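You operate a simulated robot arm through the tools that you are given. There is no shell and no other tool.

The job below is to be done with a simulated robot arm. You get a single attempt, and the scene is never put back.

## Task
Restart the router, press Link, then switch on the aerial box, aerials up.
Fine: wait for the router's second green lamp before Link; raise the folded aerial after Link; three green lamps end lit on each box; the other aerials and the clip stay.

The check looks at the end state, three seconds after you hand in, the way a careful person would. Anything else that was tipped, shoved, dropped, spilled or broken makes it a failure.

## Robot
A 7-joint arm with a two-finger parallel gripper, fixed in place. Base frame: the origin is on the floor under the middle of its stand, x ahead of it, y to its left, z up. Lengths are in m, angles in rad, forces in N, time in s.
It reaches about 1.479 m from its shoulder. Its first joint turns from -2.897 to 2.897 rad. Payload 4.4 kg.
The TCP is the grasp point between the finger pads, 0.023 m short of the fingertips. In the tool frame z runs along the fingers and y along their closing line. The gripper opens to 0.094 m. The fingers are 0.038 m wide and 0.01 m thick; the gripper's body (0.054 by 0.096 m) begins 0.039 m behind the TCP.
Orientation is that of the tool frame in the base frame, as a unit quaternion [w, x, y, z]. With the fingers straight down and closing along the base's y, the tool's x points along the base's -x, its y along +y and its z along -z.

## Interface
- The arm moves only by the tool nudge_tool. Its argument "rows" is a list of rows, each an object of numbers (a shift or turn left out is 0, a gripper value left out holds the last): "x", "y", "z": the shift along the base's x, y, z in m; "ax", "ay", "az": the turn, a rotation vector about the base's x, y, z in rad; "jaw": the gripper command, from -1 (shut) to 1 (fully open), values between in proportion. In form: [{"x": .., "y": .., "z": .., "ax": .., "ay": .., "az": .., "jaw": ..}, ...]. A call has 1 to 20 rows; each row is the pose to reach, as a shift and turn from the pose commanded when the call began. Rows are played at 5 a second. More than 0.05 m and 0.15 rad between two rows, or a gripper value outside its range, and nothing of the call is played. A pose out of reach is approached as far as the arm can. The call stops where the force on the tool passes 90 N (or 10 N more than at its start, if that is more) or the arm is blocked; 0.2 s more then pass. Each finger travels about 0.072 m/s and halts on what it meets, pressing with about 35 N; the grip force reading is that of the motor and also rises with nothing between the fingers. The clock runs only during rows and for 0.2 s after the last one: add rows that repeat a pose to give the fingers time. It gives the time, the measured TCP pose, the force on the tool (base axes), the opening and the grip force at its end, in the units of the frame above (readings bear some noise), with the torque about the TCP (base axes, N m) and any sound that the robot's microphone picked up.
- Cameras (640 x 400 px; columns grow to the right, rows downward): "scene" is fixed at [0.2189, -0.5008, 1.8267]; the picture's right is [1.00, -0.08, 0.00], its down [-0.04, -0.44, -0.90] and it looks along [0.07, 0.89, -0.44] (base axes); focal length 374 px, centre (320, 200). "wrist" rides on the gripper at [0.086, 0.016, -0.074] in the tool frame; the picture's right is [-0.18, 0.98, 0.00], its down [-0.58, -0.11, -0.81] and it looks along [-0.79, -0.15, 0.59] (tool axes); focal length 243 px, centre (320, 200). There is no depth. A picture from a camera that has moved, and an enlarged one, comes with that camera's place and axes in the base frame and with its lens.
- grab_frame(camera): a new picture of that camera. The clock stands still meanwhile.
- zoom(camera, box): a new picture of the part [left, top, right, bottom] of that camera's present view, enlarged. The clock stands still meanwhile.
- job_done(): hands the job in; it is judged then, once.

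Places have to be worked out from the pictures, the camera data and where the tool is seen. Open the gripper and draw the arm clear of the work before you hand the job in, unless the task says otherwise.

The tools are called by a JSON object that holds its "name" and its "arguments". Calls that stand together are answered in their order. nudge_tool: Moves the arm, as the interface text tells. Its arguments: {"type":"object","properties":{"rows":{"type":"array","items":{"type":"object","properties":{"x":{"type":"number"},"y":{"type":"number"},"z":{"type":"number"},"ax":{"type":"number"},"ay":{"type":"number"},"az":{"type":"number"},"jaw":{"type":"number"}}}}},"required":["rows"]} The other tools are called the same way: grab_frame (camera) takes a picture; zoom (camera, box) takes an enlarged picture of a part of a camera's view; job_done () hands the job in.

At the start:

```text
time_s: 0.0
ee_pos: [0.6601, 0.3347, 1.4728]
ee_rot: [0.0, 0.0, 1.0, 0.0]
ft_force: [-0.1, -0.2, -0.1]
ft_torque: [0.0, 0.02, 0.0]
width: 0.0943
gripper_force: 0.0
```

scene: 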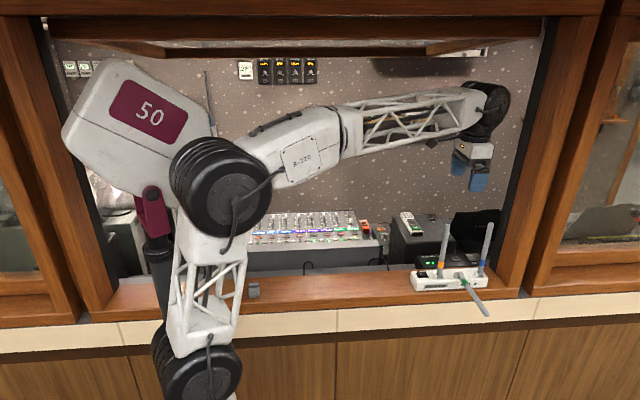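
wrist: 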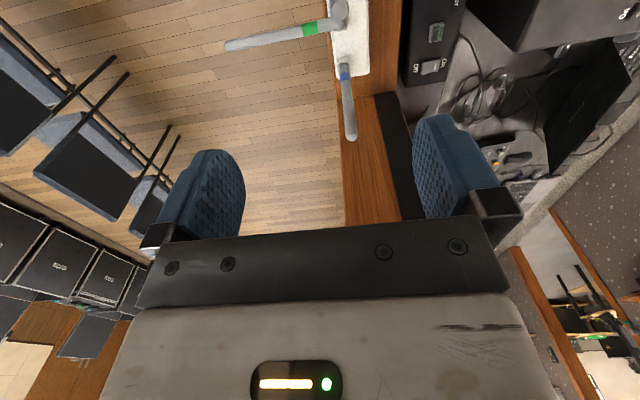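

I start by looking closer at the work area on the right of the window sill, where the white box with aerials and the dark boxes are.

{"name": "zoom", "arguments": {"camera": "scene", "box": [370, 190, 530, 330]}}

{"name": "zoom", "arguments": {"camera": "wrist", "box": [200, 0, 640, 230]}}

{"name": "zoom", "arguments": {"camera": "scene", "box": [230, 190, 400, 310]}}

{"name": "zoom", "arguments": {"camera": "scene", "box": [230, 50, 330, 90]}}

```text
2.86 times, centred on (450, 260) of scene
camera zoom: at [0.2189, -0.5008, 1.8267], right [1.0, -0.08, 0.0], down [-0.04, -0.44, -0.9], along [0.07, 0.89, -0.44], focal length 1068 px, centre (-51, 29)
```

zoom: 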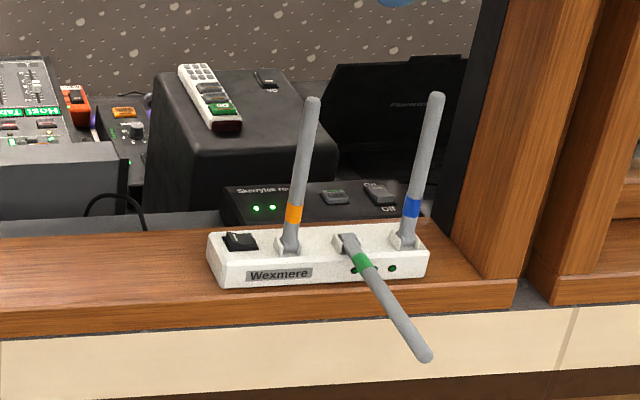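

```text
1.45 times, centred on (420, 115) of wrist
camera zoom: at [0.5743, 0.3511, 1.5455], right [0.18, 0.98, 0.0], down [0.58, -0.11, 0.81], along [0.79, -0.15, -0.59], focal length 353 px, centre (174, 324)
```

zoom: 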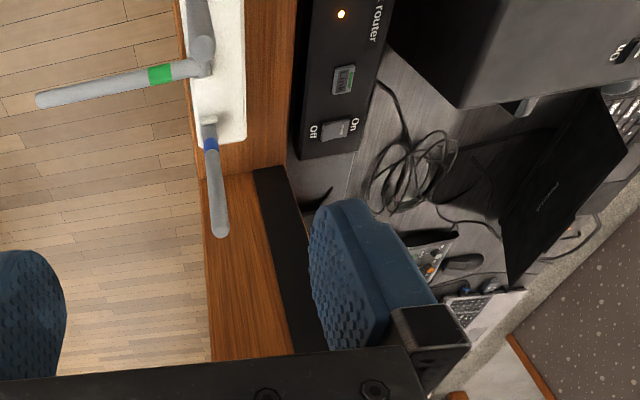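

```text
3.33 times, centred on (315, 250) of scene
camera zoom: at [0.2189, -0.5008, 1.8267], right [1.0, -0.08, 0.0], down [-0.04, -0.44, -0.9], along [0.07, 0.89, -0.44], focal length 1246 px, centre (337, 33)
```

zoom: 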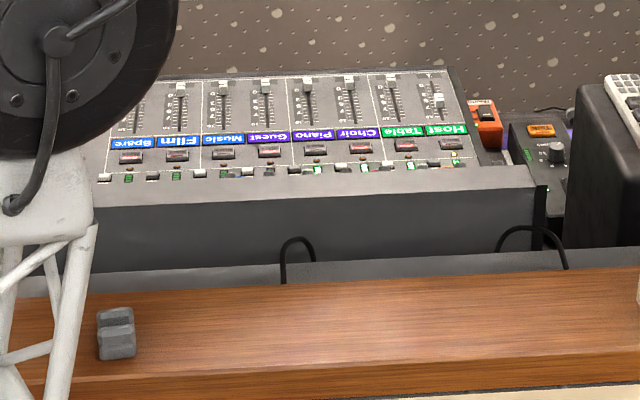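

```text
6.40 times, centred on (280, 70) of scene
camera zoom: at [0.2189, -0.5008, 1.8267], right [1.0, -0.08, 0.0], down [-0.04, -0.44, -0.9], along [0.07, 0.89, -0.44], focal length 2392 px, centre (576, 1032)
```

zoom: 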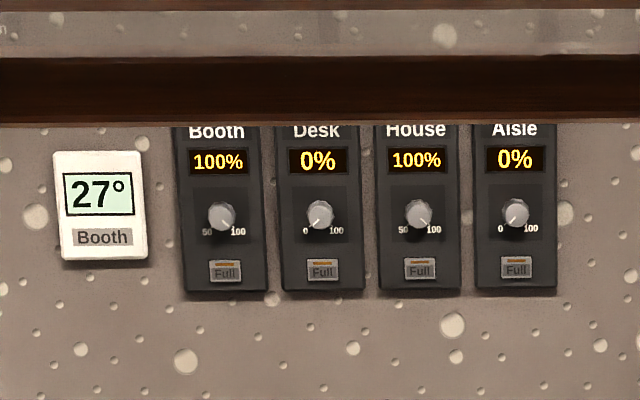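

The white "Wexmere" aerial box sits on the sill near (0.7, 0.35, 1.12), and the black Skerrytek router is behind it. I draw the tool back along -x to look at both with the wrist camera.

{"name": "nudge_tool", "arguments": {"rows": [{"x": -0.04}, {"x": -0.08}, {"x": -0.12}, {"x": -0.16}, {"x": -0.2}, {"x": -0.2}]}}

{"name": "grab_frame", "arguments": {"camera": "wrist"}}

{"name": "grab_frame", "arguments": {"camera": "scene"}}

```text
time_s: 1.4
ee_pos: [0.4604, 0.335, 1.4726]
ee_rot: [0.0, -0.001, 1.0, 0.0]
ft_force: [0.2, 1.0, -0.1]
ft_torque: [-0.05, -0.01, 0.01]
width: 0.0939
gripper_force: 0.1
```

```text
taken
camera wrist: at [0.3753, 0.3498, 1.547], right [0.18, 0.98, 0.0], down [0.58, -0.11, 0.81], along [0.79, -0.15, -0.59], focal length 243 px, centre (320, 200)
```

wrist: 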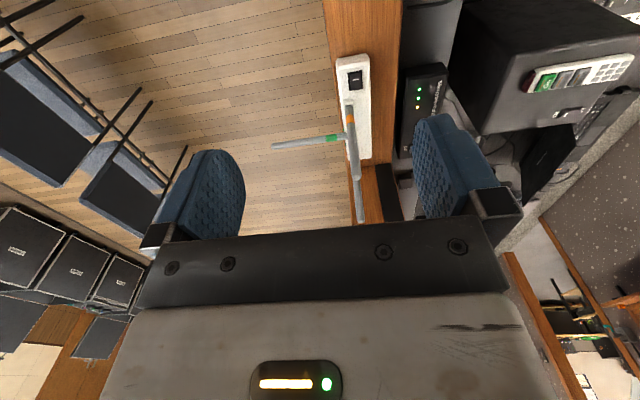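

```text
taken
```

scene: 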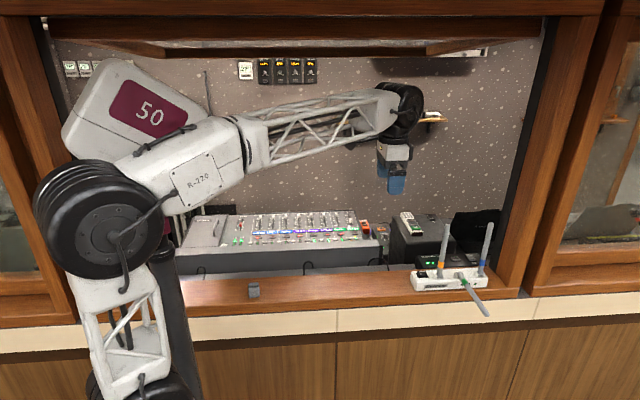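

The router shows two green lamps and one amber lamp. I zoom in on both boxes from this viewpoint.

{"name": "zoom", "arguments": {"camera": "wrist", "box": [260, 40, 460, 225]}}

{"name": "zoom", "arguments": {"camera": "scene", "box": [400, 210, 500, 320]}}

{"name": "zoom", "arguments": {"camera": "scene", "box": [235, 270, 275, 310]}}

```text
2.16 times, centred on (360, 132) of wrist
camera zoom: at [0.3753, 0.3498, 1.547], right [0.18, 0.98, 0.0], down [0.58, -0.11, 0.81], along [0.79, -0.15, -0.59], focal length 525 px, centre (234, 346)
```

zoom: 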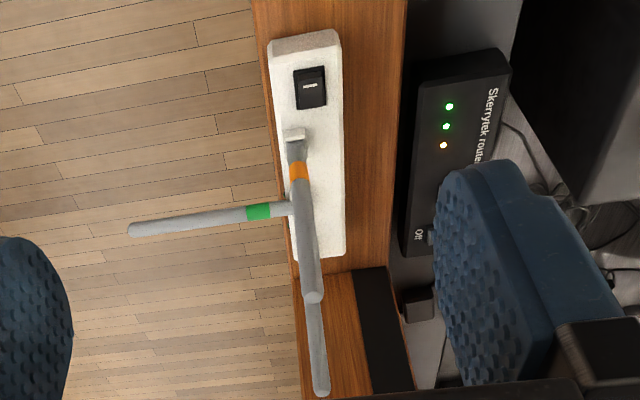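

```text
3.64 times, centred on (450, 265) of scene
camera zoom: at [0.2189, -0.5008, 1.8267], right [1.0, -0.08, 0.0], down [-0.04, -0.44, -0.9], along [0.07, 0.89, -0.44], focal length 1359 px, centre (-153, -36)
```

zoom: 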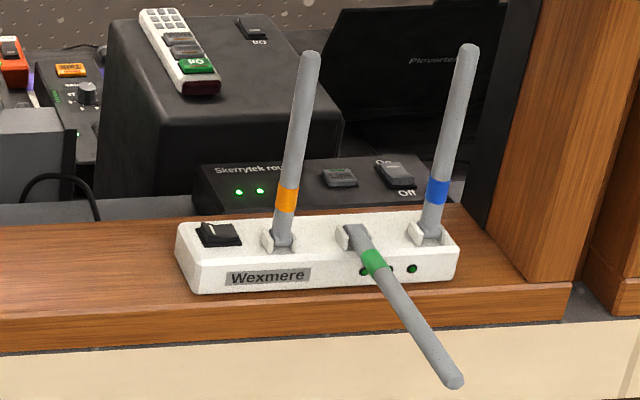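

```text
10.00 times, centred on (255, 290) of scene
camera zoom: at [0.2189, -0.5008, 1.8267], right [1.0, -0.08, 0.0], down [-0.04, -0.44, -0.9], along [0.07, 0.89, -0.44], focal length 3738 px, centre (970, -700)
```

zoom: 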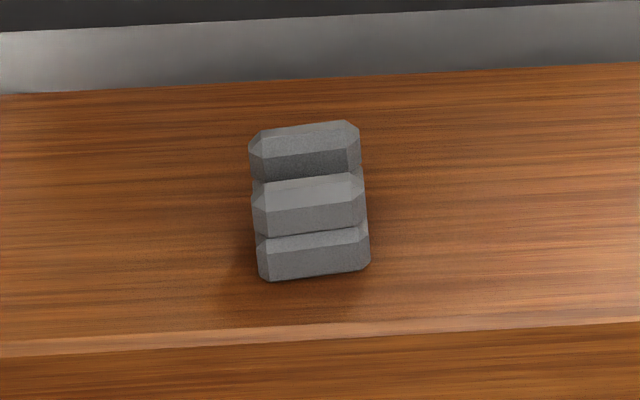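

I turn the tool 90° about vertical so the wrist camera looks into the booth (+y). I also shift toward the boxes, staying high and in front.

{"name": "nudge_tool", "arguments": {"rows": [{"az": 0.14, "y": -0.01, "x": 0.01}, {"az": 0.28, "y": -0.02, "x": 0.02}, {"az": 0.42, "y": -0.03, "x": 0.03}, {"az": 0.56, "y": -0.04, "x": 0.04}, {"az": 0.7, "y": -0.05, "x": 0.05}, {"az": 0.84, "y": -0.06, "x": 0.06}, {"az": 0.98, "y": -0.07, "x": 0.07}, {"az": 1.12, "y": -0.08, "x": 0.08}, {"az": 1.26, "y": -0.09, "x": 0.1}, {"az": 1.4, "y": -0.1, "x": 0.12}, {"az": 1.5, "y": -0.1, "x": 0.14}, {"az": 1.57, "y": -0.1, "x": 0.16}, {"az": 1.57, "y": -0.1, "x": 0.16}]}}

{"name": "grab_frame", "arguments": {"camera": "wrist"}}

{"name": "grab_frame", "arguments": {"camera": "scene"}}

```text
time_s: 4.2
ee_pos: [0.6202, 0.2339, 1.4737]
ee_rot: [0.0, -0.707, 0.707, 0.0]
ft_force: [0.1, -0.2, 0.6]
ft_torque: [-0.02, 0.01, 0.0]
width: 0.0938
gripper_force: 0.2
```

```text
taken
camera wrist: at [0.6049, 0.1477, 1.5468], right [-0.98, 0.18, 0.0], down [0.11, 0.58, 0.81], along [0.15, 0.79, -0.59], focal length 243 px, centre (320, 200)
```

wrist: 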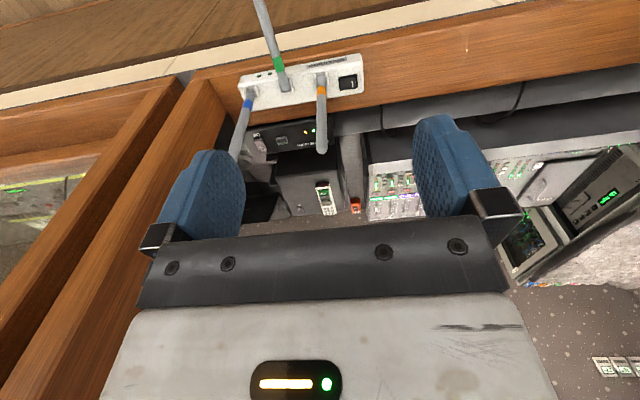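

```text
taken
```

scene: 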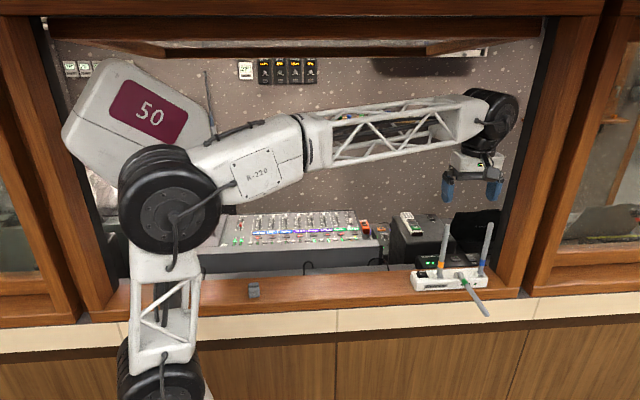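

{"name": "zoom", "arguments": {"camera": "wrist", "box": [220, 40, 380, 140]}}

{"name": "zoom", "arguments": {"camera": "wrist", "box": [230, 100, 350, 175]}}

```text
4.00 times, centred on (300, 90) of wrist
camera zoom: at [0.6049, 0.1477, 1.5468], right [-0.98, 0.18, 0.0], down [0.11, 0.58, 0.81], along [0.15, 0.79, -0.59], focal length 970 px, centre (400, 640)
```

zoom: 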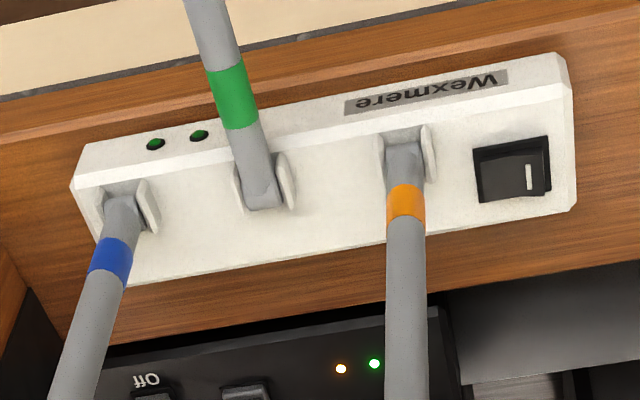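

```text
5.33 times, centred on (290, 138) of wrist
camera zoom: at [0.6049, 0.1477, 1.5468], right [-0.98, 0.18, 0.0], down [0.11, 0.58, 0.81], along [0.15, 0.79, -0.59], focal length 1294 px, centre (480, 533)
```

zoom: 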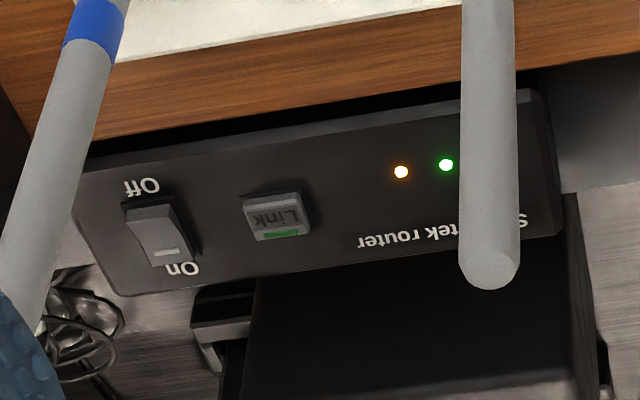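

The router's rocker looks to be at about (0.83, 0.526, 1.07), with On at the back, and Link is left of it. I move the tool through the window above the aerials, staying high, for a near-overhead view of the router.

{"name": "nudge_tool", "arguments": {"rows": [{"x": 0.01, "y": 0.03}, {"x": 0.02, "y": 0.06}, {"x": 0.03, "y": 0.09}, {"x": 0.04, "y": 0.12}, {"x": 0.05, "y": 0.15}, {"x": 0.06, "y": 0.18}, {"x": 0.07, "y": 0.2}, {"x": 0.07, "y": 0.2}]}}

{"name": "grab_frame", "arguments": {"camera": "wrist"}}

{"name": "grab_frame", "arguments": {"camera": "scene"}}

{"name": "zoom", "arguments": {"camera": "wrist", "box": [200, 0, 440, 150]}}

```text
time_s: 6.0
ee_pos: [0.69, 0.4352, 1.4729]
ee_rot: [0.001, 0.707, -0.707, 0.0]
ft_force: [0.3, -0.8, -0.1]
ft_torque: [0.02, 0.0, -0.03]
width: 0.094
gripper_force: 0.0
```

```text
taken
camera wrist: at [0.6741, 0.3489, 1.5467], right [-0.98, 0.18, 0.0], down [0.11, 0.58, 0.81], along [0.15, 0.79, -0.59], focal length 243 px, centre (320, 200)
```

wrist: 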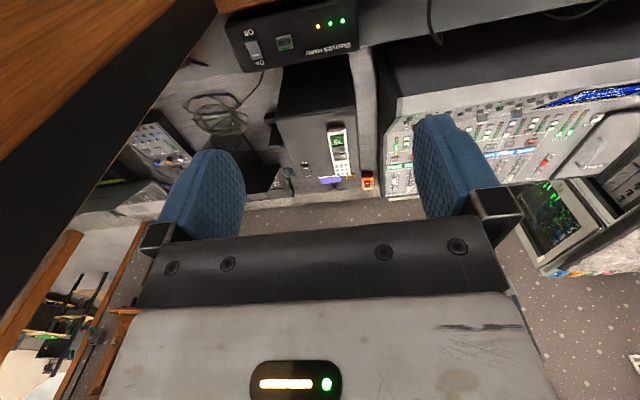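

```text
taken
```

scene: 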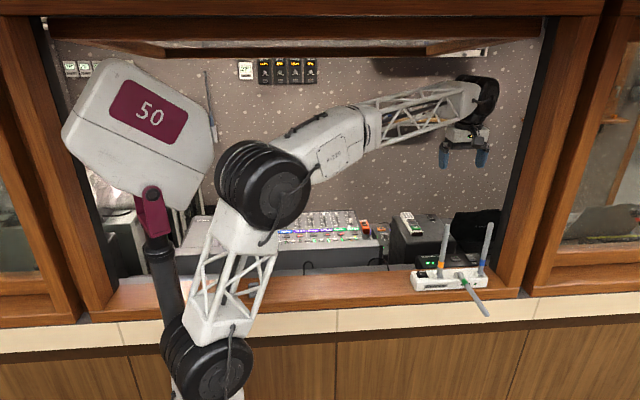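

```text
2.67 times, centred on (320, 75) of wrist
camera zoom: at [0.6741, 0.3489, 1.5467], right [-0.98, 0.18, 0.0], down [0.11, 0.58, 0.81], along [0.15, 0.79, -0.59], focal length 647 px, centre (320, 533)
```

zoom: 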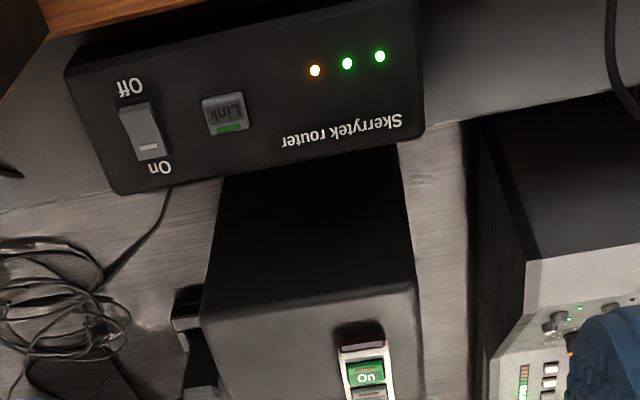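

Triangulating three views puts the router rocker at about (0.817, 0.510, 1.090). I zoom the fixed camera and the wrist view to locate the obstacle box behind the router, the Link button and the lamps.

{"name": "zoom", "arguments": {"camera": "scene", "box": [380, 200, 500, 275]}}

{"name": "zoom", "arguments": {"camera": "wrist", "box": [220, 0, 380, 100]}}

{"name": "zoom", "arguments": {"camera": "wrist", "box": [150, 0, 390, 220]}}

```text
5.33 times, centred on (440, 238) of scene
camera zoom: at [0.2189, -0.5008, 1.8267], right [1.0, -0.08, 0.0], down [-0.04, -0.44, -0.9], along [0.07, 0.89, -0.44], focal length 1994 px, centre (-320, 0)
```

zoom: 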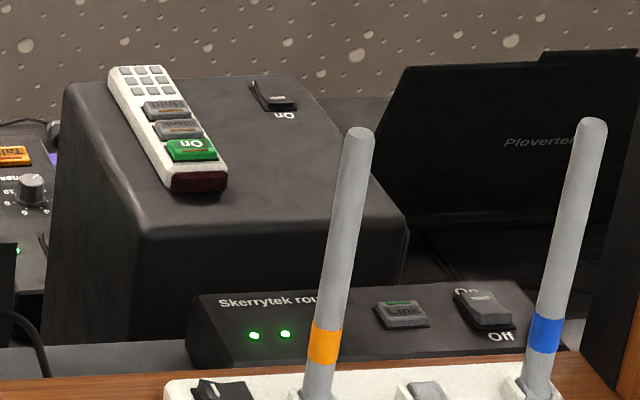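

```text
4.00 times, centred on (300, 50) of wrist
camera zoom: at [0.6741, 0.3489, 1.5467], right [-0.98, 0.18, 0.0], down [0.11, 0.58, 0.81], along [0.15, 0.79, -0.59], focal length 970 px, centre (400, 800)
```

zoom: 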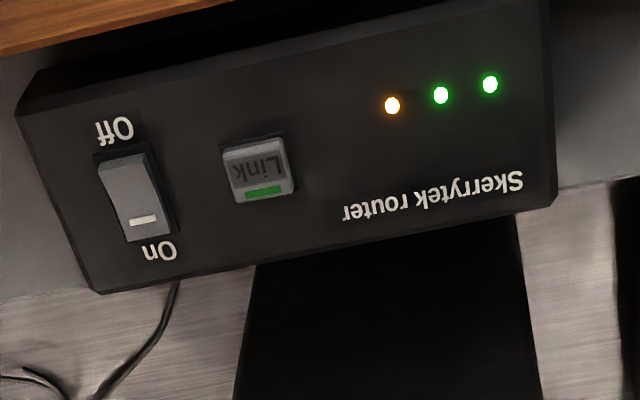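

```text
1.82 times, centred on (270, 110) of wrist
camera zoom: at [0.6741, 0.3489, 1.5467], right [-0.98, 0.18, 0.0], down [0.11, 0.58, 0.81], along [0.15, 0.79, -0.59], focal length 441 px, centre (411, 364)
```

zoom: 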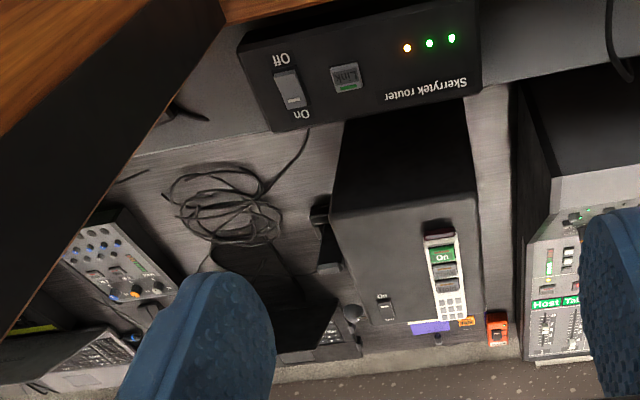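

The router spans about x 0.64–0.86, y 0.475–0.553, top z≈1.075, with Link near (0.764, 0.511). I close the fingers and turn the hand back so they close along y, keeping well above the aerials.

{"name": "nudge_tool", "arguments": {"rows": [{"az": -0.14, "jaw": -1, "y": 0.01}, {"az": -0.28, "y": 0.02}, {"az": -0.42, "y": 0.03}, {"az": -0.56, "y": 0.04}, {"az": -0.7, "y": 0.05}, {"az": -0.84, "y": 0.06}, {"az": -0.98, "y": 0.065}, {"az": -1.12, "y": 0.065}, {"az": -1.26, "y": 0.065}, {"az": -1.4, "y": 0.065}, {"az": -1.5, "y": 0.065}, {"az": -1.57, "y": 0.065}, {"az": -1.57, "y": 0.065}]}}

{"name": "grab_frame", "arguments": {"camera": "scene"}}

{"name": "grab_frame", "arguments": {"camera": "wrist"}}

```text
time_s: 8.8
ee_pos: [0.6898, 0.5005, 1.4711]
ee_rot: [0.0, -0.001, 1.0, 0.0]
ft_force: [-0.2, -0.6, 0.0]
ft_torque: [-0.02, 0.0, 0.0]
width: 0.0001
gripper_force: 35.2
```

```text
taken
```

scene: 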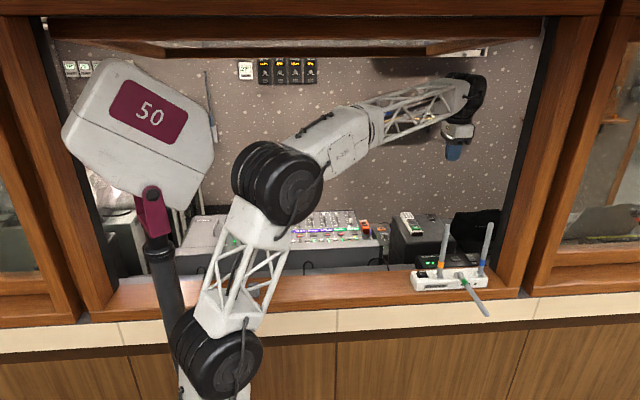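

```text
taken
camera wrist: at [0.604, 0.516, 1.5453], right [0.18, 0.98, 0.0], down [0.58, -0.11, 0.81], along [0.79, -0.15, -0.59], focal length 243 px, centre (320, 200)
```

wrist: 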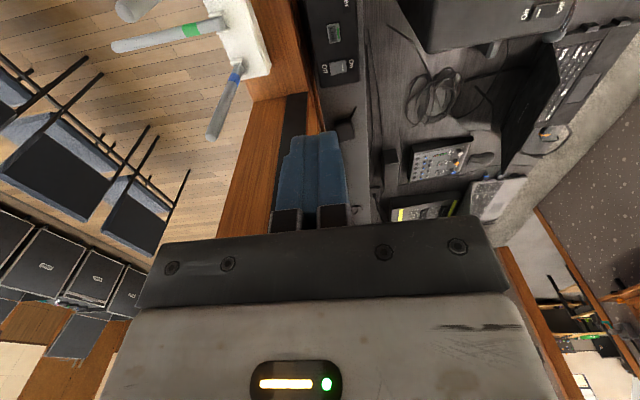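

The wrist view confirms the rocker at (0.820, 0.510). I tilt the hand 0.35 rad so it leans away from the jamb and go to a hover over the "Off" half.

{"name": "nudge_tool", "arguments": {"rows": [{"x": 0.02, "z": -0.02, "ay": -0.06}, {"x": 0.04, "z": -0.05, "ay": -0.12}, {"x": 0.06, "z": -0.08, "ay": -0.18}, {"x": 0.08, "z": -0.11, "ay": -0.24}, {"x": 0.1, "z": -0.14, "ay": -0.3}, {"x": 0.12, "z": -0.17, "ay": -0.35}, {"x": 0.135, "z": -0.2, "ay": -0.35, "y": -0.002}, {"x": 0.139, "z": -0.23, "ay": -0.35, "y": -0.003}, {"x": 0.139, "z": -0.25, "ay": -0.35, "y": -0.003}, {"x": 0.139, "z": -0.25, "ay": -0.35, "y": -0.003}]}}

{"name": "grab_frame", "arguments": {"camera": "scene"}}

{"name": "grab_frame", "arguments": {"camera": "wrist"}}

```text
time_s: 11.0
ee_pos: [0.8288, 0.497, 1.2199]
ee_rot: [0.175, 0.0, 0.985, 0.0]
ft_force: [0.2, 0.3, 0.0]
ft_torque: [-0.03, -0.01, 0.04]
width: 0.0
gripper_force: 34.8
```

```text
taken
```

scene: 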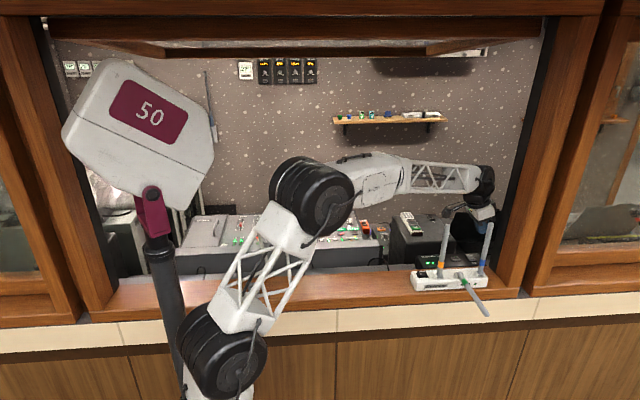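

```text
taken
camera wrist: at [0.722, 0.5127, 1.2601], right [0.17, 0.98, 0.06], down [0.27, -0.11, 0.96], along [0.95, -0.15, -0.28], focal length 243 px, centre (320, 200)
```

wrist: 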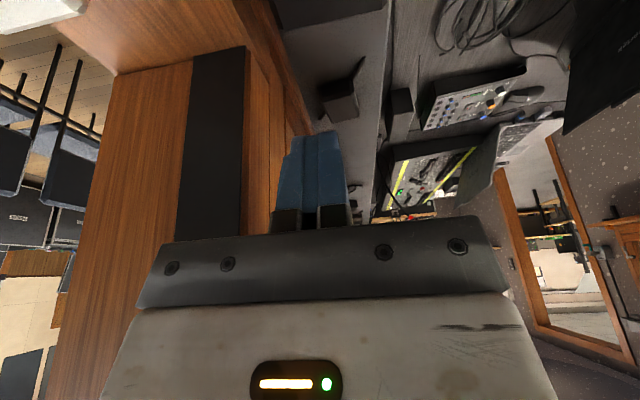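

The arm is clear of the aerials and jamb. I descend to just above the rocker's Off half.

{"name": "nudge_tool", "arguments": {"rows": [{"z": -0.03}, {"z": -0.06}, {"z": -0.08}, {"z": -0.08}]}}

{"name": "zoom", "arguments": {"camera": "scene", "box": [400, 170, 520, 300]}}

{"name": "grab_frame", "arguments": {"camera": "wrist"}}

```text
time_s: 12.0
ee_pos: [0.8292, 0.4977, 1.1413]
ee_rot: [0.174, -0.001, 0.985, 0.0]
ft_force: [-0.6, -0.1, -1.0]
ft_torque: [0.01, 0.02, -0.01]
width: 0.0
gripper_force: 34.8
```

```text
3.08 times, centred on (460, 235) of scene
camera zoom: at [0.2189, -0.5008, 1.8267], right [1.0, -0.08, 0.0], down [-0.04, -0.44, -0.9], along [0.07, 0.89, -0.44], focal length 1150 px, centre (-111, 92)
```

zoom: 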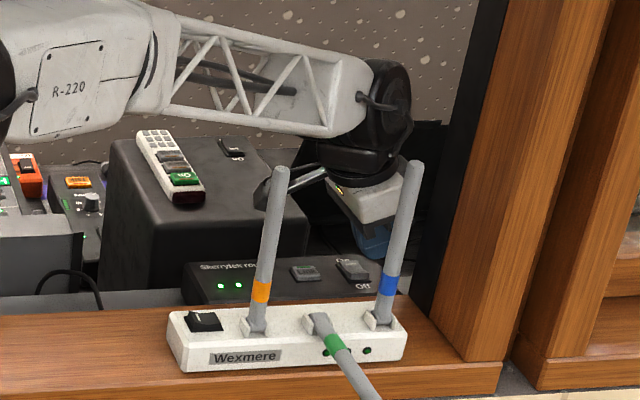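

```text
taken
camera wrist: at [0.7223, 0.5124, 1.1816], right [0.17, 0.98, 0.06], down [0.27, -0.11, 0.96], along [0.95, -0.15, -0.28], focal length 243 px, centre (320, 200)
```

wrist: 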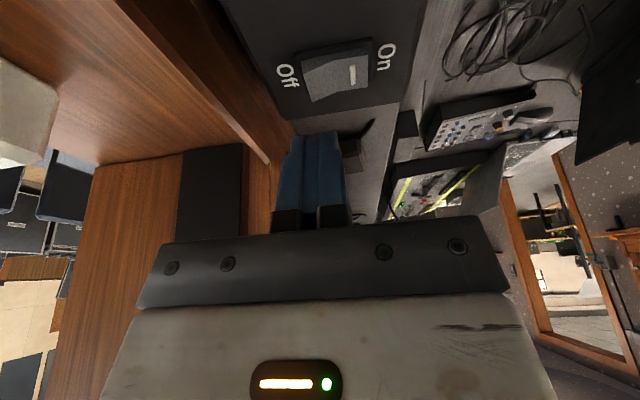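

The wrist view shows the rocker's Off end at y≈0.494 and On end at y≈0.526, x≈0.821. The finger strip sits over the Off half, so I press down gently in small steps.

{"name": "nudge_tool", "arguments": {"rows": [{"z": -0.008, "y": -0.002}, {"z": -0.014, "y": -0.002}, {"z": -0.018, "y": -0.002}, {"z": -0.018, "y": -0.002}]}}

{"name": "zoom", "arguments": {"camera": "wrist", "box": [240, 0, 440, 150]}}

```text
time_s: 13.0
ee_pos: [0.8293, 0.4957, 1.1224]
ee_rot: [0.175, 0.0, 0.985, 0.0]
ft_force: [-0.5, -0.3, 0.7]
ft_torque: [0.04, -0.02, 0.02]
width: 0.0
gripper_force: 34.6
```

```text
2.67 times, centred on (340, 75) of wrist
camera zoom: at [0.7232, 0.5109, 1.1634], right [0.17, 0.98, 0.06], down [0.27, -0.11, 0.96], along [0.95, -0.15, -0.28], focal length 647 px, centre (267, 533)
```

zoom: 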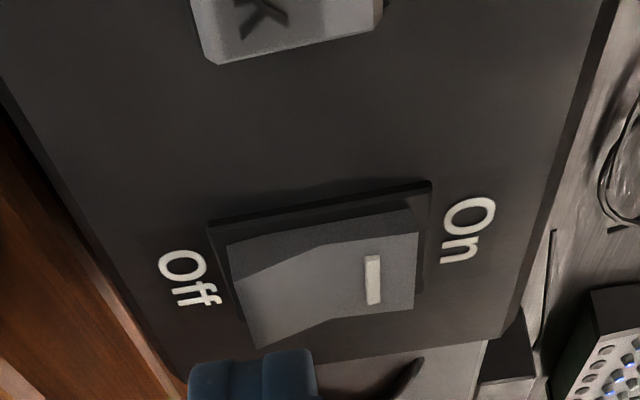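

No contact yet; the fingertips are just above the raised Off end. I keep lowering a few millimetres at a time.

{"name": "nudge_tool", "arguments": {"rows": [{"z": -0.003}, {"z": -0.006}, {"z": -0.006}]}}

{"name": "zoom", "arguments": {"camera": "wrist", "box": [240, 0, 440, 150]}}

```text
time_s: 13.8
ee_pos: [0.828, 0.4952, 1.1188]
ee_rot: [0.175, 0.001, 0.984, 0.001]
ft_force: [-12.2, -9.8, 29.7]
ft_torque: [0.01, 0.6, 0.23]
width: 0.0002
gripper_force: 34.5
```

```text
2.67 times, centred on (340, 75) of wrist
camera zoom: at [0.7229, 0.5112, 1.1602], right [0.17, 0.98, 0.07], down [0.27, -0.11, 0.96], along [0.95, -0.15, -0.28], focal length 647 px, centre (267, 533)
```

zoom: 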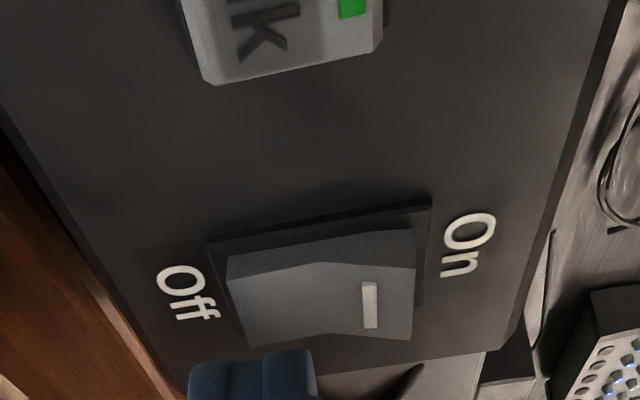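

Contact made at about 30 N and the rocker seems to have tipped toward Off. I check the lamps.

{"name": "zoom", "arguments": {"camera": "scene", "box": [400, 230, 520, 300]}}

```text
5.33 times, centred on (460, 265) of scene
camera zoom: at [0.2189, -0.5008, 1.8267], right [1.0, -0.08, 0.0], down [-0.04, -0.44, -0.9], along [0.07, 0.89, -0.44], focal length 1994 px, centre (-427, -147)
```

zoom: 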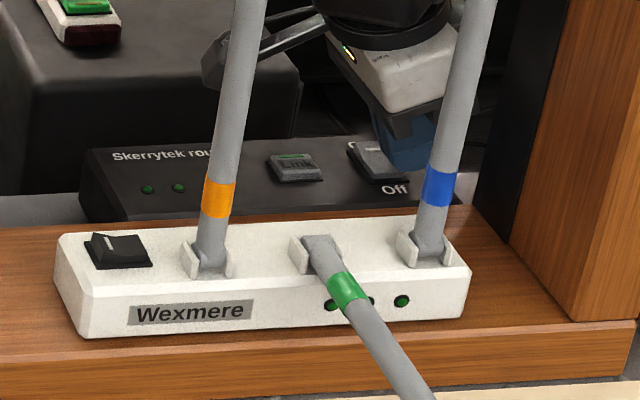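

The router's lamps are out, so it is off. I lift, dwell a few seconds in the off state, and shift over the On half at y≈0.524.

{"name": "nudge_tool", "arguments": {"rows": [{"z": 0.015}, {"z": 0.027}, {"z": 0.027, "y": 0.015}, {"z": 0.027, "y": 0.03}, {"z": 0.027, "y": 0.03}, {"z": 0.027, "y": 0.03}, {"z": 0.027, "y": 0.03}, {"z": 0.027, "y": 0.03}, {"z": 0.027, "y": 0.03}, {"z": 0.027, "y": 0.03}, {"z": 0.027, "y": 0.03}, {"z": 0.027, "y": 0.03}, {"z": 0.027, "y": 0.03}, {"z": 0.027, "y": 0.03}, {"z": 0.027, "y": 0.03}, {"z": 0.027, "y": 0.03}, {"z": 0.027, "y": 0.03}, {"z": 0.027, "y": 0.03}, {"z": 0.027, "y": 0.03}, {"z": 0.027, "y": 0.03}]}}

{"name": "zoom", "arguments": {"camera": "wrist", "box": [240, 0, 440, 150]}}

{"name": "zoom", "arguments": {"camera": "scene", "box": [400, 230, 520, 300]}}

```text
time_s: 18.0
ee_pos: [0.8282, 0.5253, 1.1438]
ee_rot: [0.175, 0.0, 0.985, 0.001]
ft_force: [0.1, -0.2, -0.1]
ft_torque: [-0.02, -0.02, -0.03]
width: 0.0001
gripper_force: 34.8
```

```text
2.67 times, centred on (340, 75) of wrist
camera zoom: at [0.7226, 0.542, 1.1836], right [0.17, 0.98, 0.06], down [0.27, -0.11, 0.96], along [0.95, -0.15, -0.28], focal length 647 px, centre (267, 533)
```

zoom: 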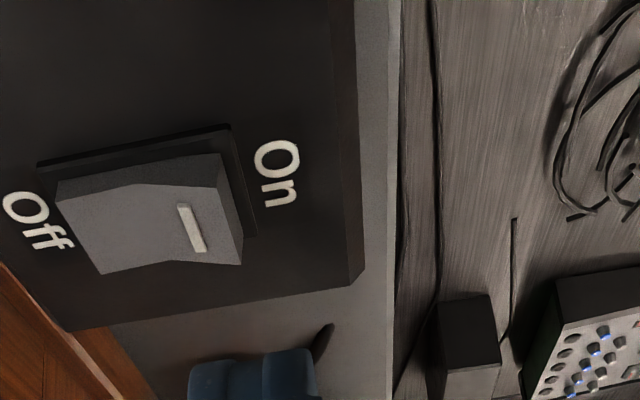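

```text
5.33 times, centred on (460, 265) of scene
camera zoom: at [0.2189, -0.5008, 1.8267], right [1.0, -0.08, 0.0], down [-0.04, -0.44, -0.9], along [0.07, 0.89, -0.44], focal length 1994 px, centre (-427, -147)
```

zoom: 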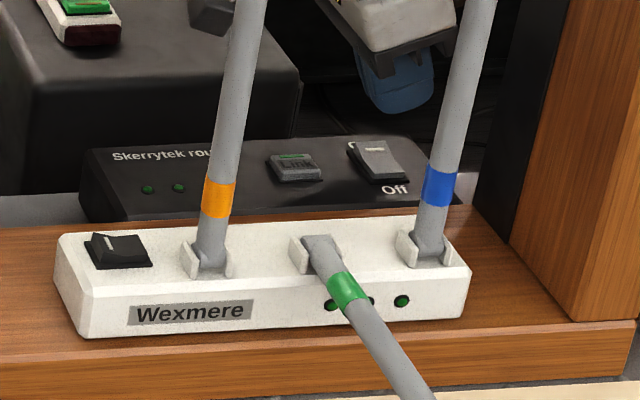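

The rocker is clearly in Off with all lamps dark for about 5 s. I press the On half down.

{"name": "nudge_tool", "arguments": {"rows": [{"z": -0.012}, {"z": -0.018}, {"z": -0.022}, {"z": -0.026}, {"z": -0.026}]}}

{"name": "zoom", "arguments": {"camera": "wrist", "box": [240, 0, 440, 150]}}

{"name": "zoom", "arguments": {"camera": "scene", "box": [400, 230, 520, 300]}}

```text
time_s: 19.2
ee_pos: [0.8292, 0.5256, 1.1201]
ee_rot: [0.175, 0.0, 0.985, 0.002]
ft_force: [-10.5, -3.7, 22.2]
ft_torque: [-0.31, 0.49, -0.05]
width: 0.0001
gripper_force: 34.9
```

```text
2.67 times, centred on (340, 75) of wrist
camera zoom: at [0.7225, 0.5416, 1.1601], right [0.17, 0.98, 0.06], down [0.27, -0.11, 0.96], along [0.95, -0.15, -0.28], focal length 647 px, centre (267, 533)
```

zoom: 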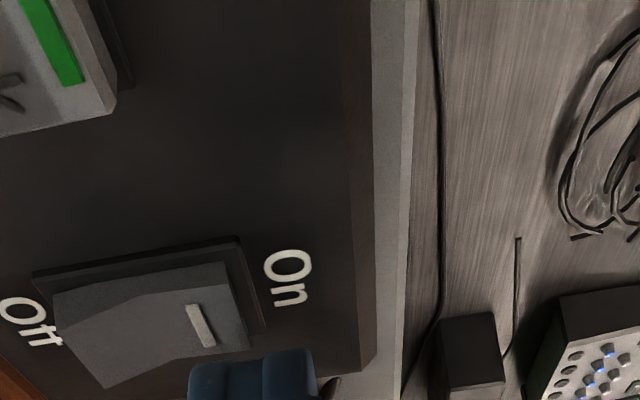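

```text
5.33 times, centred on (460, 265) of scene
camera zoom: at [0.2189, -0.5008, 1.8267], right [1.0, -0.08, 0.0], down [-0.04, -0.44, -0.9], along [0.07, 0.89, -0.44], focal length 1994 px, centre (-427, -147)
```

zoom: 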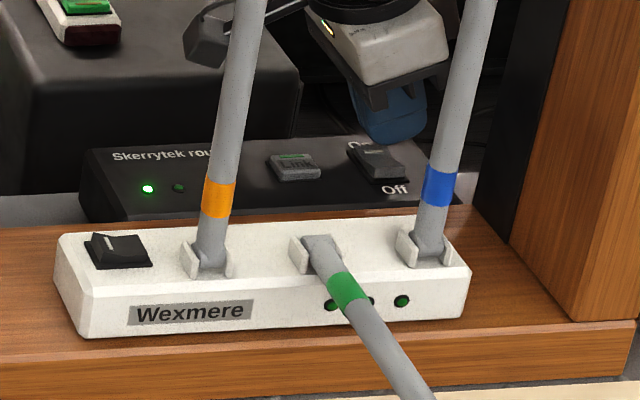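

First lamp is green, second still dark: the router is starting. I lift, move to a hover over Link, and wait for the second lamp.

{"name": "nudge_tool", "arguments": {"rows": [{"z": 0.02}, {"z": 0.035}, {"z": 0.035, "x": -0.02, "y": -0.007}, {"z": 0.035, "x": -0.055, "y": -0.014}, {"z": 0.035, "x": -0.055, "y": -0.014}, {"z": 0.035, "x": -0.055, "y": -0.014}, {"z": 0.035, "x": -0.055, "y": -0.014}, {"z": 0.035, "x": -0.055, "y": -0.014}, {"z": 0.035, "x": -0.055, "y": -0.014}, {"z": 0.035, "x": -0.055, "y": -0.014}, {"z": 0.035, "x": -0.055, "y": -0.014}, {"z": 0.035, "x": -0.055, "y": -0.014}, {"z": 0.035, "x": -0.055, "y": -0.014}, {"z": 0.035, "x": -0.055, "y": -0.014}, {"z": 0.035, "x": -0.055, "y": -0.014}]}}

{"name": "zoom", "arguments": {"camera": "scene", "box": [400, 230, 520, 300]}}

{"name": "zoom", "arguments": {"camera": "wrist", "box": [240, 0, 440, 150]}}

```text
time_s: 22.4
ee_pos: [0.7741, 0.5121, 1.1522]
ee_rot: [0.174, 0.0, 0.985, 0.0]
ft_force: [-0.8, -0.4, 0.3]
ft_torque: [0.01, 0.0, -0.04]
width: 0.0001
gripper_force: 34.4
```

```text
5.33 times, centred on (460, 265) of scene
camera zoom: at [0.2189, -0.5008, 1.8267], right [1.0, -0.08, 0.0], down [-0.04, -0.44, -0.9], along [0.07, 0.89, -0.44], focal length 1994 px, centre (-427, -147)
```

zoom: 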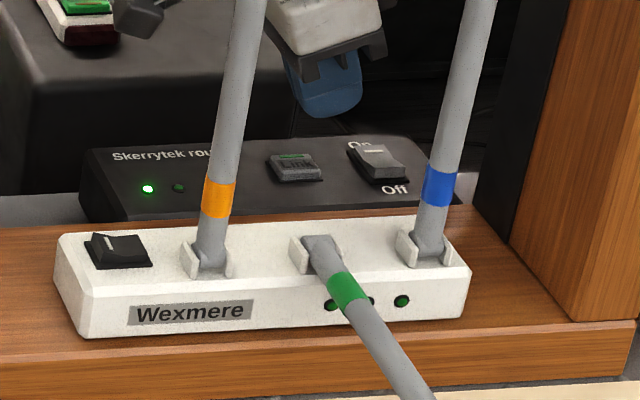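

```text
2.67 times, centred on (340, 75) of wrist
camera zoom: at [0.6682, 0.5281, 1.1925], right [0.17, 0.98, 0.06], down [0.27, -0.11, 0.96], along [0.95, -0.15, -0.28], focal length 647 px, centre (267, 533)
```

zoom: 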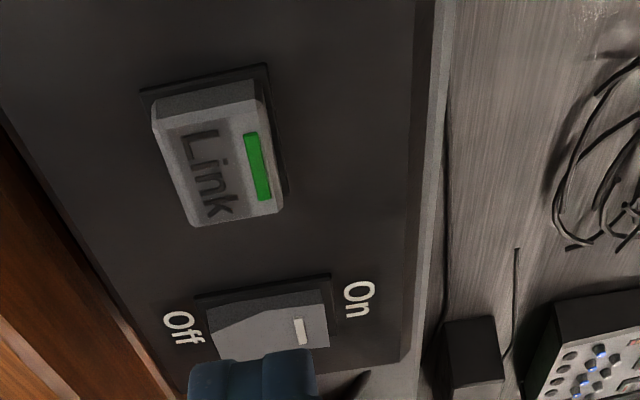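

Second lamp still dark; Link confirmed at (0.764, 0.508). I wait in place.

{"name": "nudge_tool", "arguments": {"rows": [{"y": -0.003}, {"y": -0.003}, {"y": -0.003}, {"y": -0.003}, {"y": -0.003}, {"y": -0.003}, {"y": -0.003}, {"y": -0.003}, {"y": -0.003}, {"y": -0.003}, {"y": -0.003}, {"y": -0.003}, {"y": -0.003}, {"y": -0.003}, {"y": -0.003}, {"y": -0.003}, {"y": -0.003}, {"y": -0.003}, {"y": -0.003}, {"y": -0.003}]}}

{"name": "zoom", "arguments": {"camera": "scene", "box": [400, 230, 520, 300]}}

```text
time_s: 26.6
ee_pos: [0.7744, 0.5091, 1.1526]
ee_rot: [0.175, 0.0, 0.985, -0.001]
ft_force: [0.4, 0.6, 0.4]
ft_torque: [0.02, 0.01, -0.04]
width: 0.0
gripper_force: 34.6
```

```text
5.33 times, centred on (460, 265) of scene
camera zoom: at [0.2189, -0.5008, 1.8267], right [1.0, -0.08, 0.0], down [-0.04, -0.44, -0.9], along [0.07, 0.89, -0.44], focal length 1994 px, centre (-427, -147)
```

zoom: 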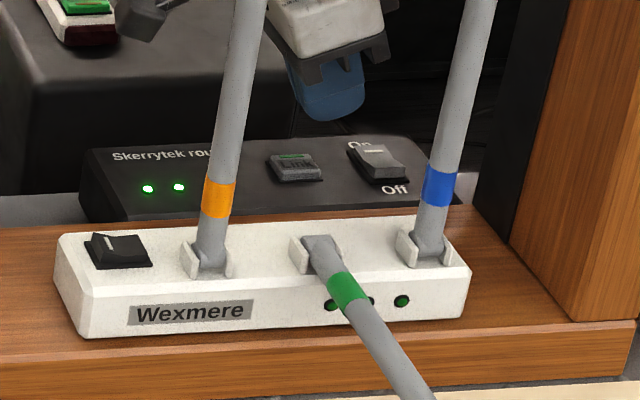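

The second lamp is now green. I lower onto the Link button.

{"name": "nudge_tool", "arguments": {"rows": [{"z": -0.015}, {"z": -0.025}, {"z": -0.03}, {"z": -0.033}, {"z": -0.033}]}}

{"name": "zoom", "arguments": {"camera": "wrist", "box": [240, 0, 440, 150]}}

{"name": "zoom", "arguments": {"camera": "scene", "box": [400, 230, 520, 300]}}

```text
time_s: 27.8
ee_pos: [0.7752, 0.5089, 1.119]
ee_rot: [0.174, 0.0, 0.985, 0.001]
ft_force: [0.3, -0.6, -0.1]
ft_torque: [0.0, 0.0, 0.01]
width: 0.0
gripper_force: 35.3
```

```text
2.67 times, centred on (340, 75) of wrist
camera zoom: at [0.6682, 0.5248, 1.1597], right [0.17, 0.98, 0.06], down [0.27, -0.11, 0.96], along [0.95, -0.15, -0.28], focal length 647 px, centre (267, 533)
```

zoom: 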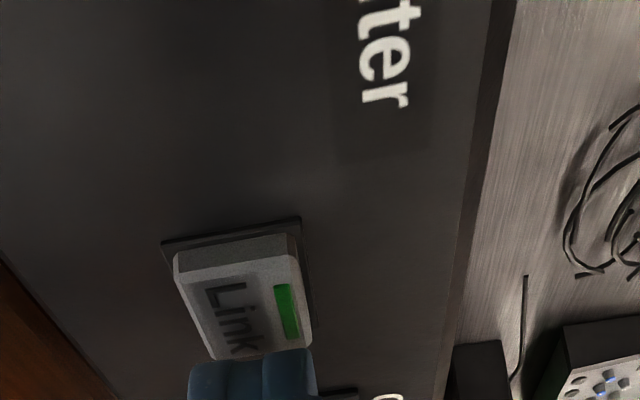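

```text
5.33 times, centred on (460, 265) of scene
camera zoom: at [0.2189, -0.5008, 1.8267], right [1.0, -0.08, 0.0], down [-0.04, -0.44, -0.9], along [0.07, 0.89, -0.44], focal length 1994 px, centre (-427, -147)
```

zoom: 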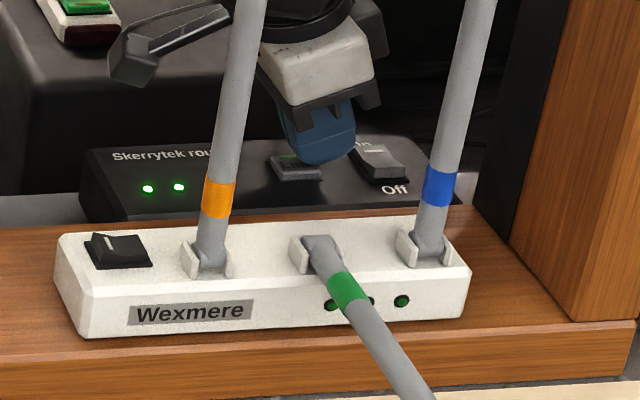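

No contact force yet; the fingertip is over Link, about 3–5 mm above. I continue pressing down in small steps.

{"name": "nudge_tool", "arguments": {"rows": [{"z": -0.003}, {"z": -0.006}, {"z": -0.006}]}}

{"name": "zoom", "arguments": {"camera": "scene", "box": [400, 230, 520, 300]}}

{"name": "zoom", "arguments": {"camera": "wrist", "box": [240, 0, 440, 150]}}

```text
time_s: 28.6
ee_pos: [0.7744, 0.5085, 1.115]
ee_rot: [0.174, 0.0, 0.985, 0.0]
ft_force: [2.4, 4.5, 12.8]
ft_torque: [0.12, 0.08, -0.07]
width: 0.0
gripper_force: 34.8
heard: click
```

```text
5.33 times, centred on (460, 265) of scene
camera zoom: at [0.2189, -0.5008, 1.8267], right [1.0, -0.08, 0.0], down [-0.04, -0.44, -0.9], along [0.07, 0.89, -0.44], focal length 1994 px, centre (-427, -147)
```

zoom: 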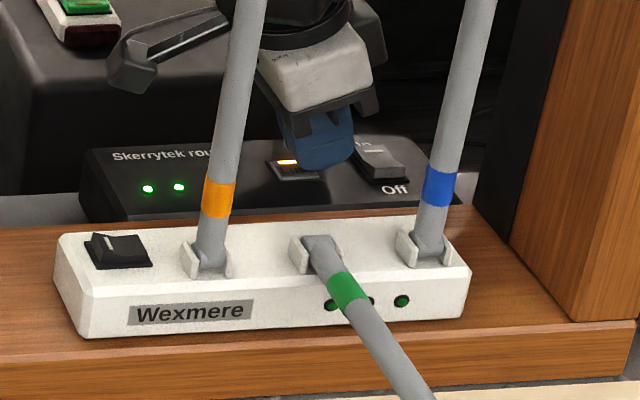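

```text
2.67 times, centred on (340, 75) of wrist
camera zoom: at [0.6681, 0.5246, 1.1551], right [0.17, 0.98, 0.06], down [0.27, -0.11, 0.96], along [0.95, -0.15, -0.28], focal length 647 px, centre (267, 533)
```

zoom: 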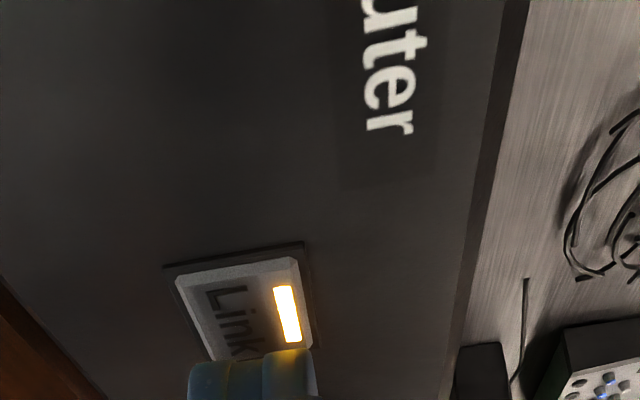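

A click was heard and the Link button lit amber. I lift straight up to release it and look at the lamps.

{"name": "nudge_tool", "arguments": {"rows": [{"z": 0.02}, {"z": 0.06}, {"z": 0.1}, {"z": 0.14}, {"z": 0.18}, {"z": 0.22}, {"z": 0.22}]}}

{"name": "zoom", "arguments": {"camera": "scene", "box": [400, 230, 520, 300]}}

{"name": "grab_frame", "arguments": {"camera": "wrist"}}

{"name": "grab_frame", "arguments": {"camera": "scene"}}

```text
time_s: 30.2
ee_pos: [0.7748, 0.5071, 1.3348]
ee_rot: [0.174, 0.0, 0.985, 0.0]
ft_force: [-0.1, 0.2, 0.6]
ft_torque: [0.01, -0.01, 0.01]
width: 0.0001
gripper_force: 35.0
```

```text
5.33 times, centred on (460, 265) of scene
camera zoom: at [0.2189, -0.5008, 1.8267], right [1.0, -0.08, 0.0], down [-0.04, -0.44, -0.9], along [0.07, 0.89, -0.44], focal length 1994 px, centre (-427, -147)
```

zoom: 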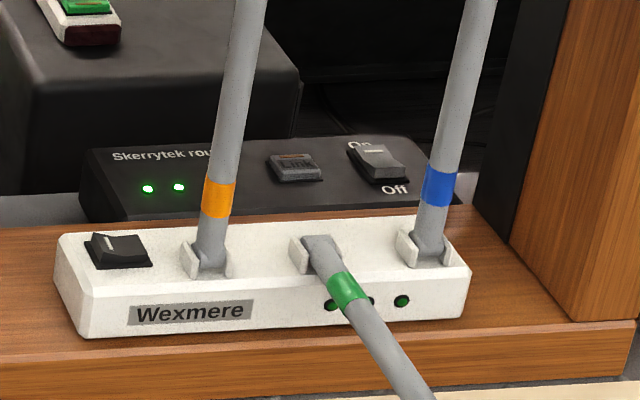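

```text
taken
camera wrist: at [0.667, 0.5242, 1.3743], right [0.17, 0.98, 0.06], down [0.27, -0.11, 0.96], along [0.95, -0.15, -0.28], focal length 243 px, centre (320, 200)
```

wrist: 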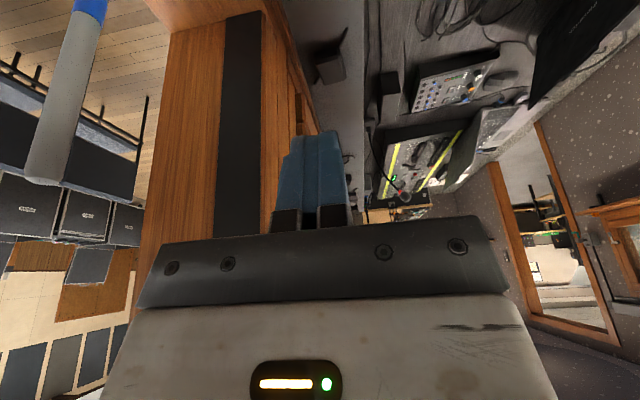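

```text
taken
```

scene: 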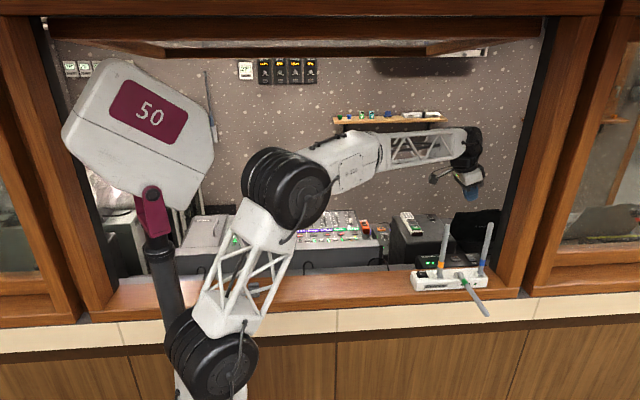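

The Link bar glow is now dim amber. I raise and un-tilt the hand, then turn it to the inward-looking orientation to view all the router's lamps.

{"name": "nudge_tool", "arguments": {"rows": [{"z": 0.03, "ay": 0.06, "x": -0.01}, {"z": 0.06, "ay": 0.12, "x": -0.025}, {"z": 0.09, "ay": 0.18, "x": -0.04}, {"z": 0.11, "ay": 0.24, "x": -0.055}, {"z": 0.13, "ay": 0.3, "x": -0.07}, {"z": 0.138, "ay": 0.349, "x": -0.085}, {"z": 0.138, "ay": 0.349, "x": -0.085}]}}

{"name": "nudge_tool", "arguments": {"rows": [{"az": 0.14, "y": -0.005}, {"az": 0.28, "y": -0.01}, {"az": 0.42, "y": -0.02}, {"az": 0.56, "y": -0.03}, {"az": 0.7, "y": -0.04}, {"az": 0.84, "y": -0.05}, {"az": 0.98, "y": -0.06}, {"az": 1.12, "y": -0.07}, {"az": 1.26, "y": -0.07}, {"az": 1.4, "y": -0.07}, {"az": 1.5, "y": -0.07}, {"az": 1.57, "y": -0.07}, {"az": 1.57, "y": -0.07}]}}

{"name": "zoom", "arguments": {"camera": "wrist", "box": [220, 0, 380, 100]}}

{"name": "grab_frame", "arguments": {"camera": "scene"}}

```text
time_s: 31.8
ee_pos: [0.6882, 0.5084, 1.4733]
ee_rot: [0.0, 0.0, 1.0, 0.0]
ft_force: [0.0, -0.3, 0.7]
ft_torque: [0.0, -0.03, 0.02]
width: 0.0001
gripper_force: 35.1
```

```text
time_s: 34.6
ee_pos: [0.6896, 0.4378, 1.4735]
ee_rot: [-0.001, 0.707, -0.707, 0.0]
ft_force: [0.5, 0.1, 0.0]
ft_torque: [0.0, -0.04, 0.0]
width: 0.0
gripper_force: 34.9
```

```text
4.00 times, centred on (300, 50) of wrist
camera zoom: at [0.6736, 0.3515, 1.5466], right [-0.98, 0.18, 0.0], down [0.11, 0.58, 0.81], along [0.15, 0.79, -0.59], focal length 970 px, centre (400, 800)
```

zoom: 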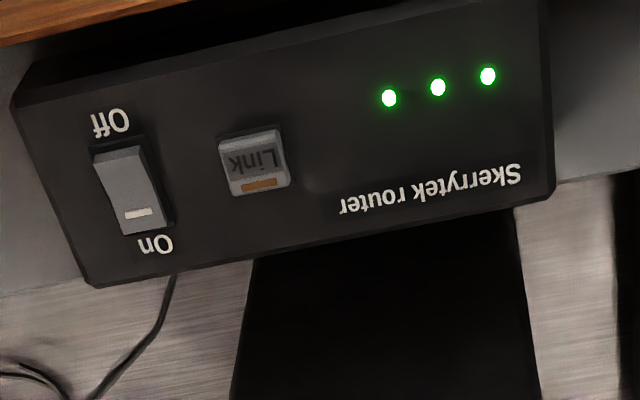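

```text
taken
```

scene: 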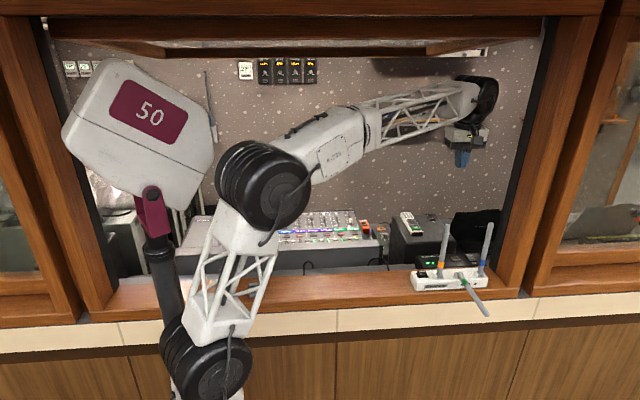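

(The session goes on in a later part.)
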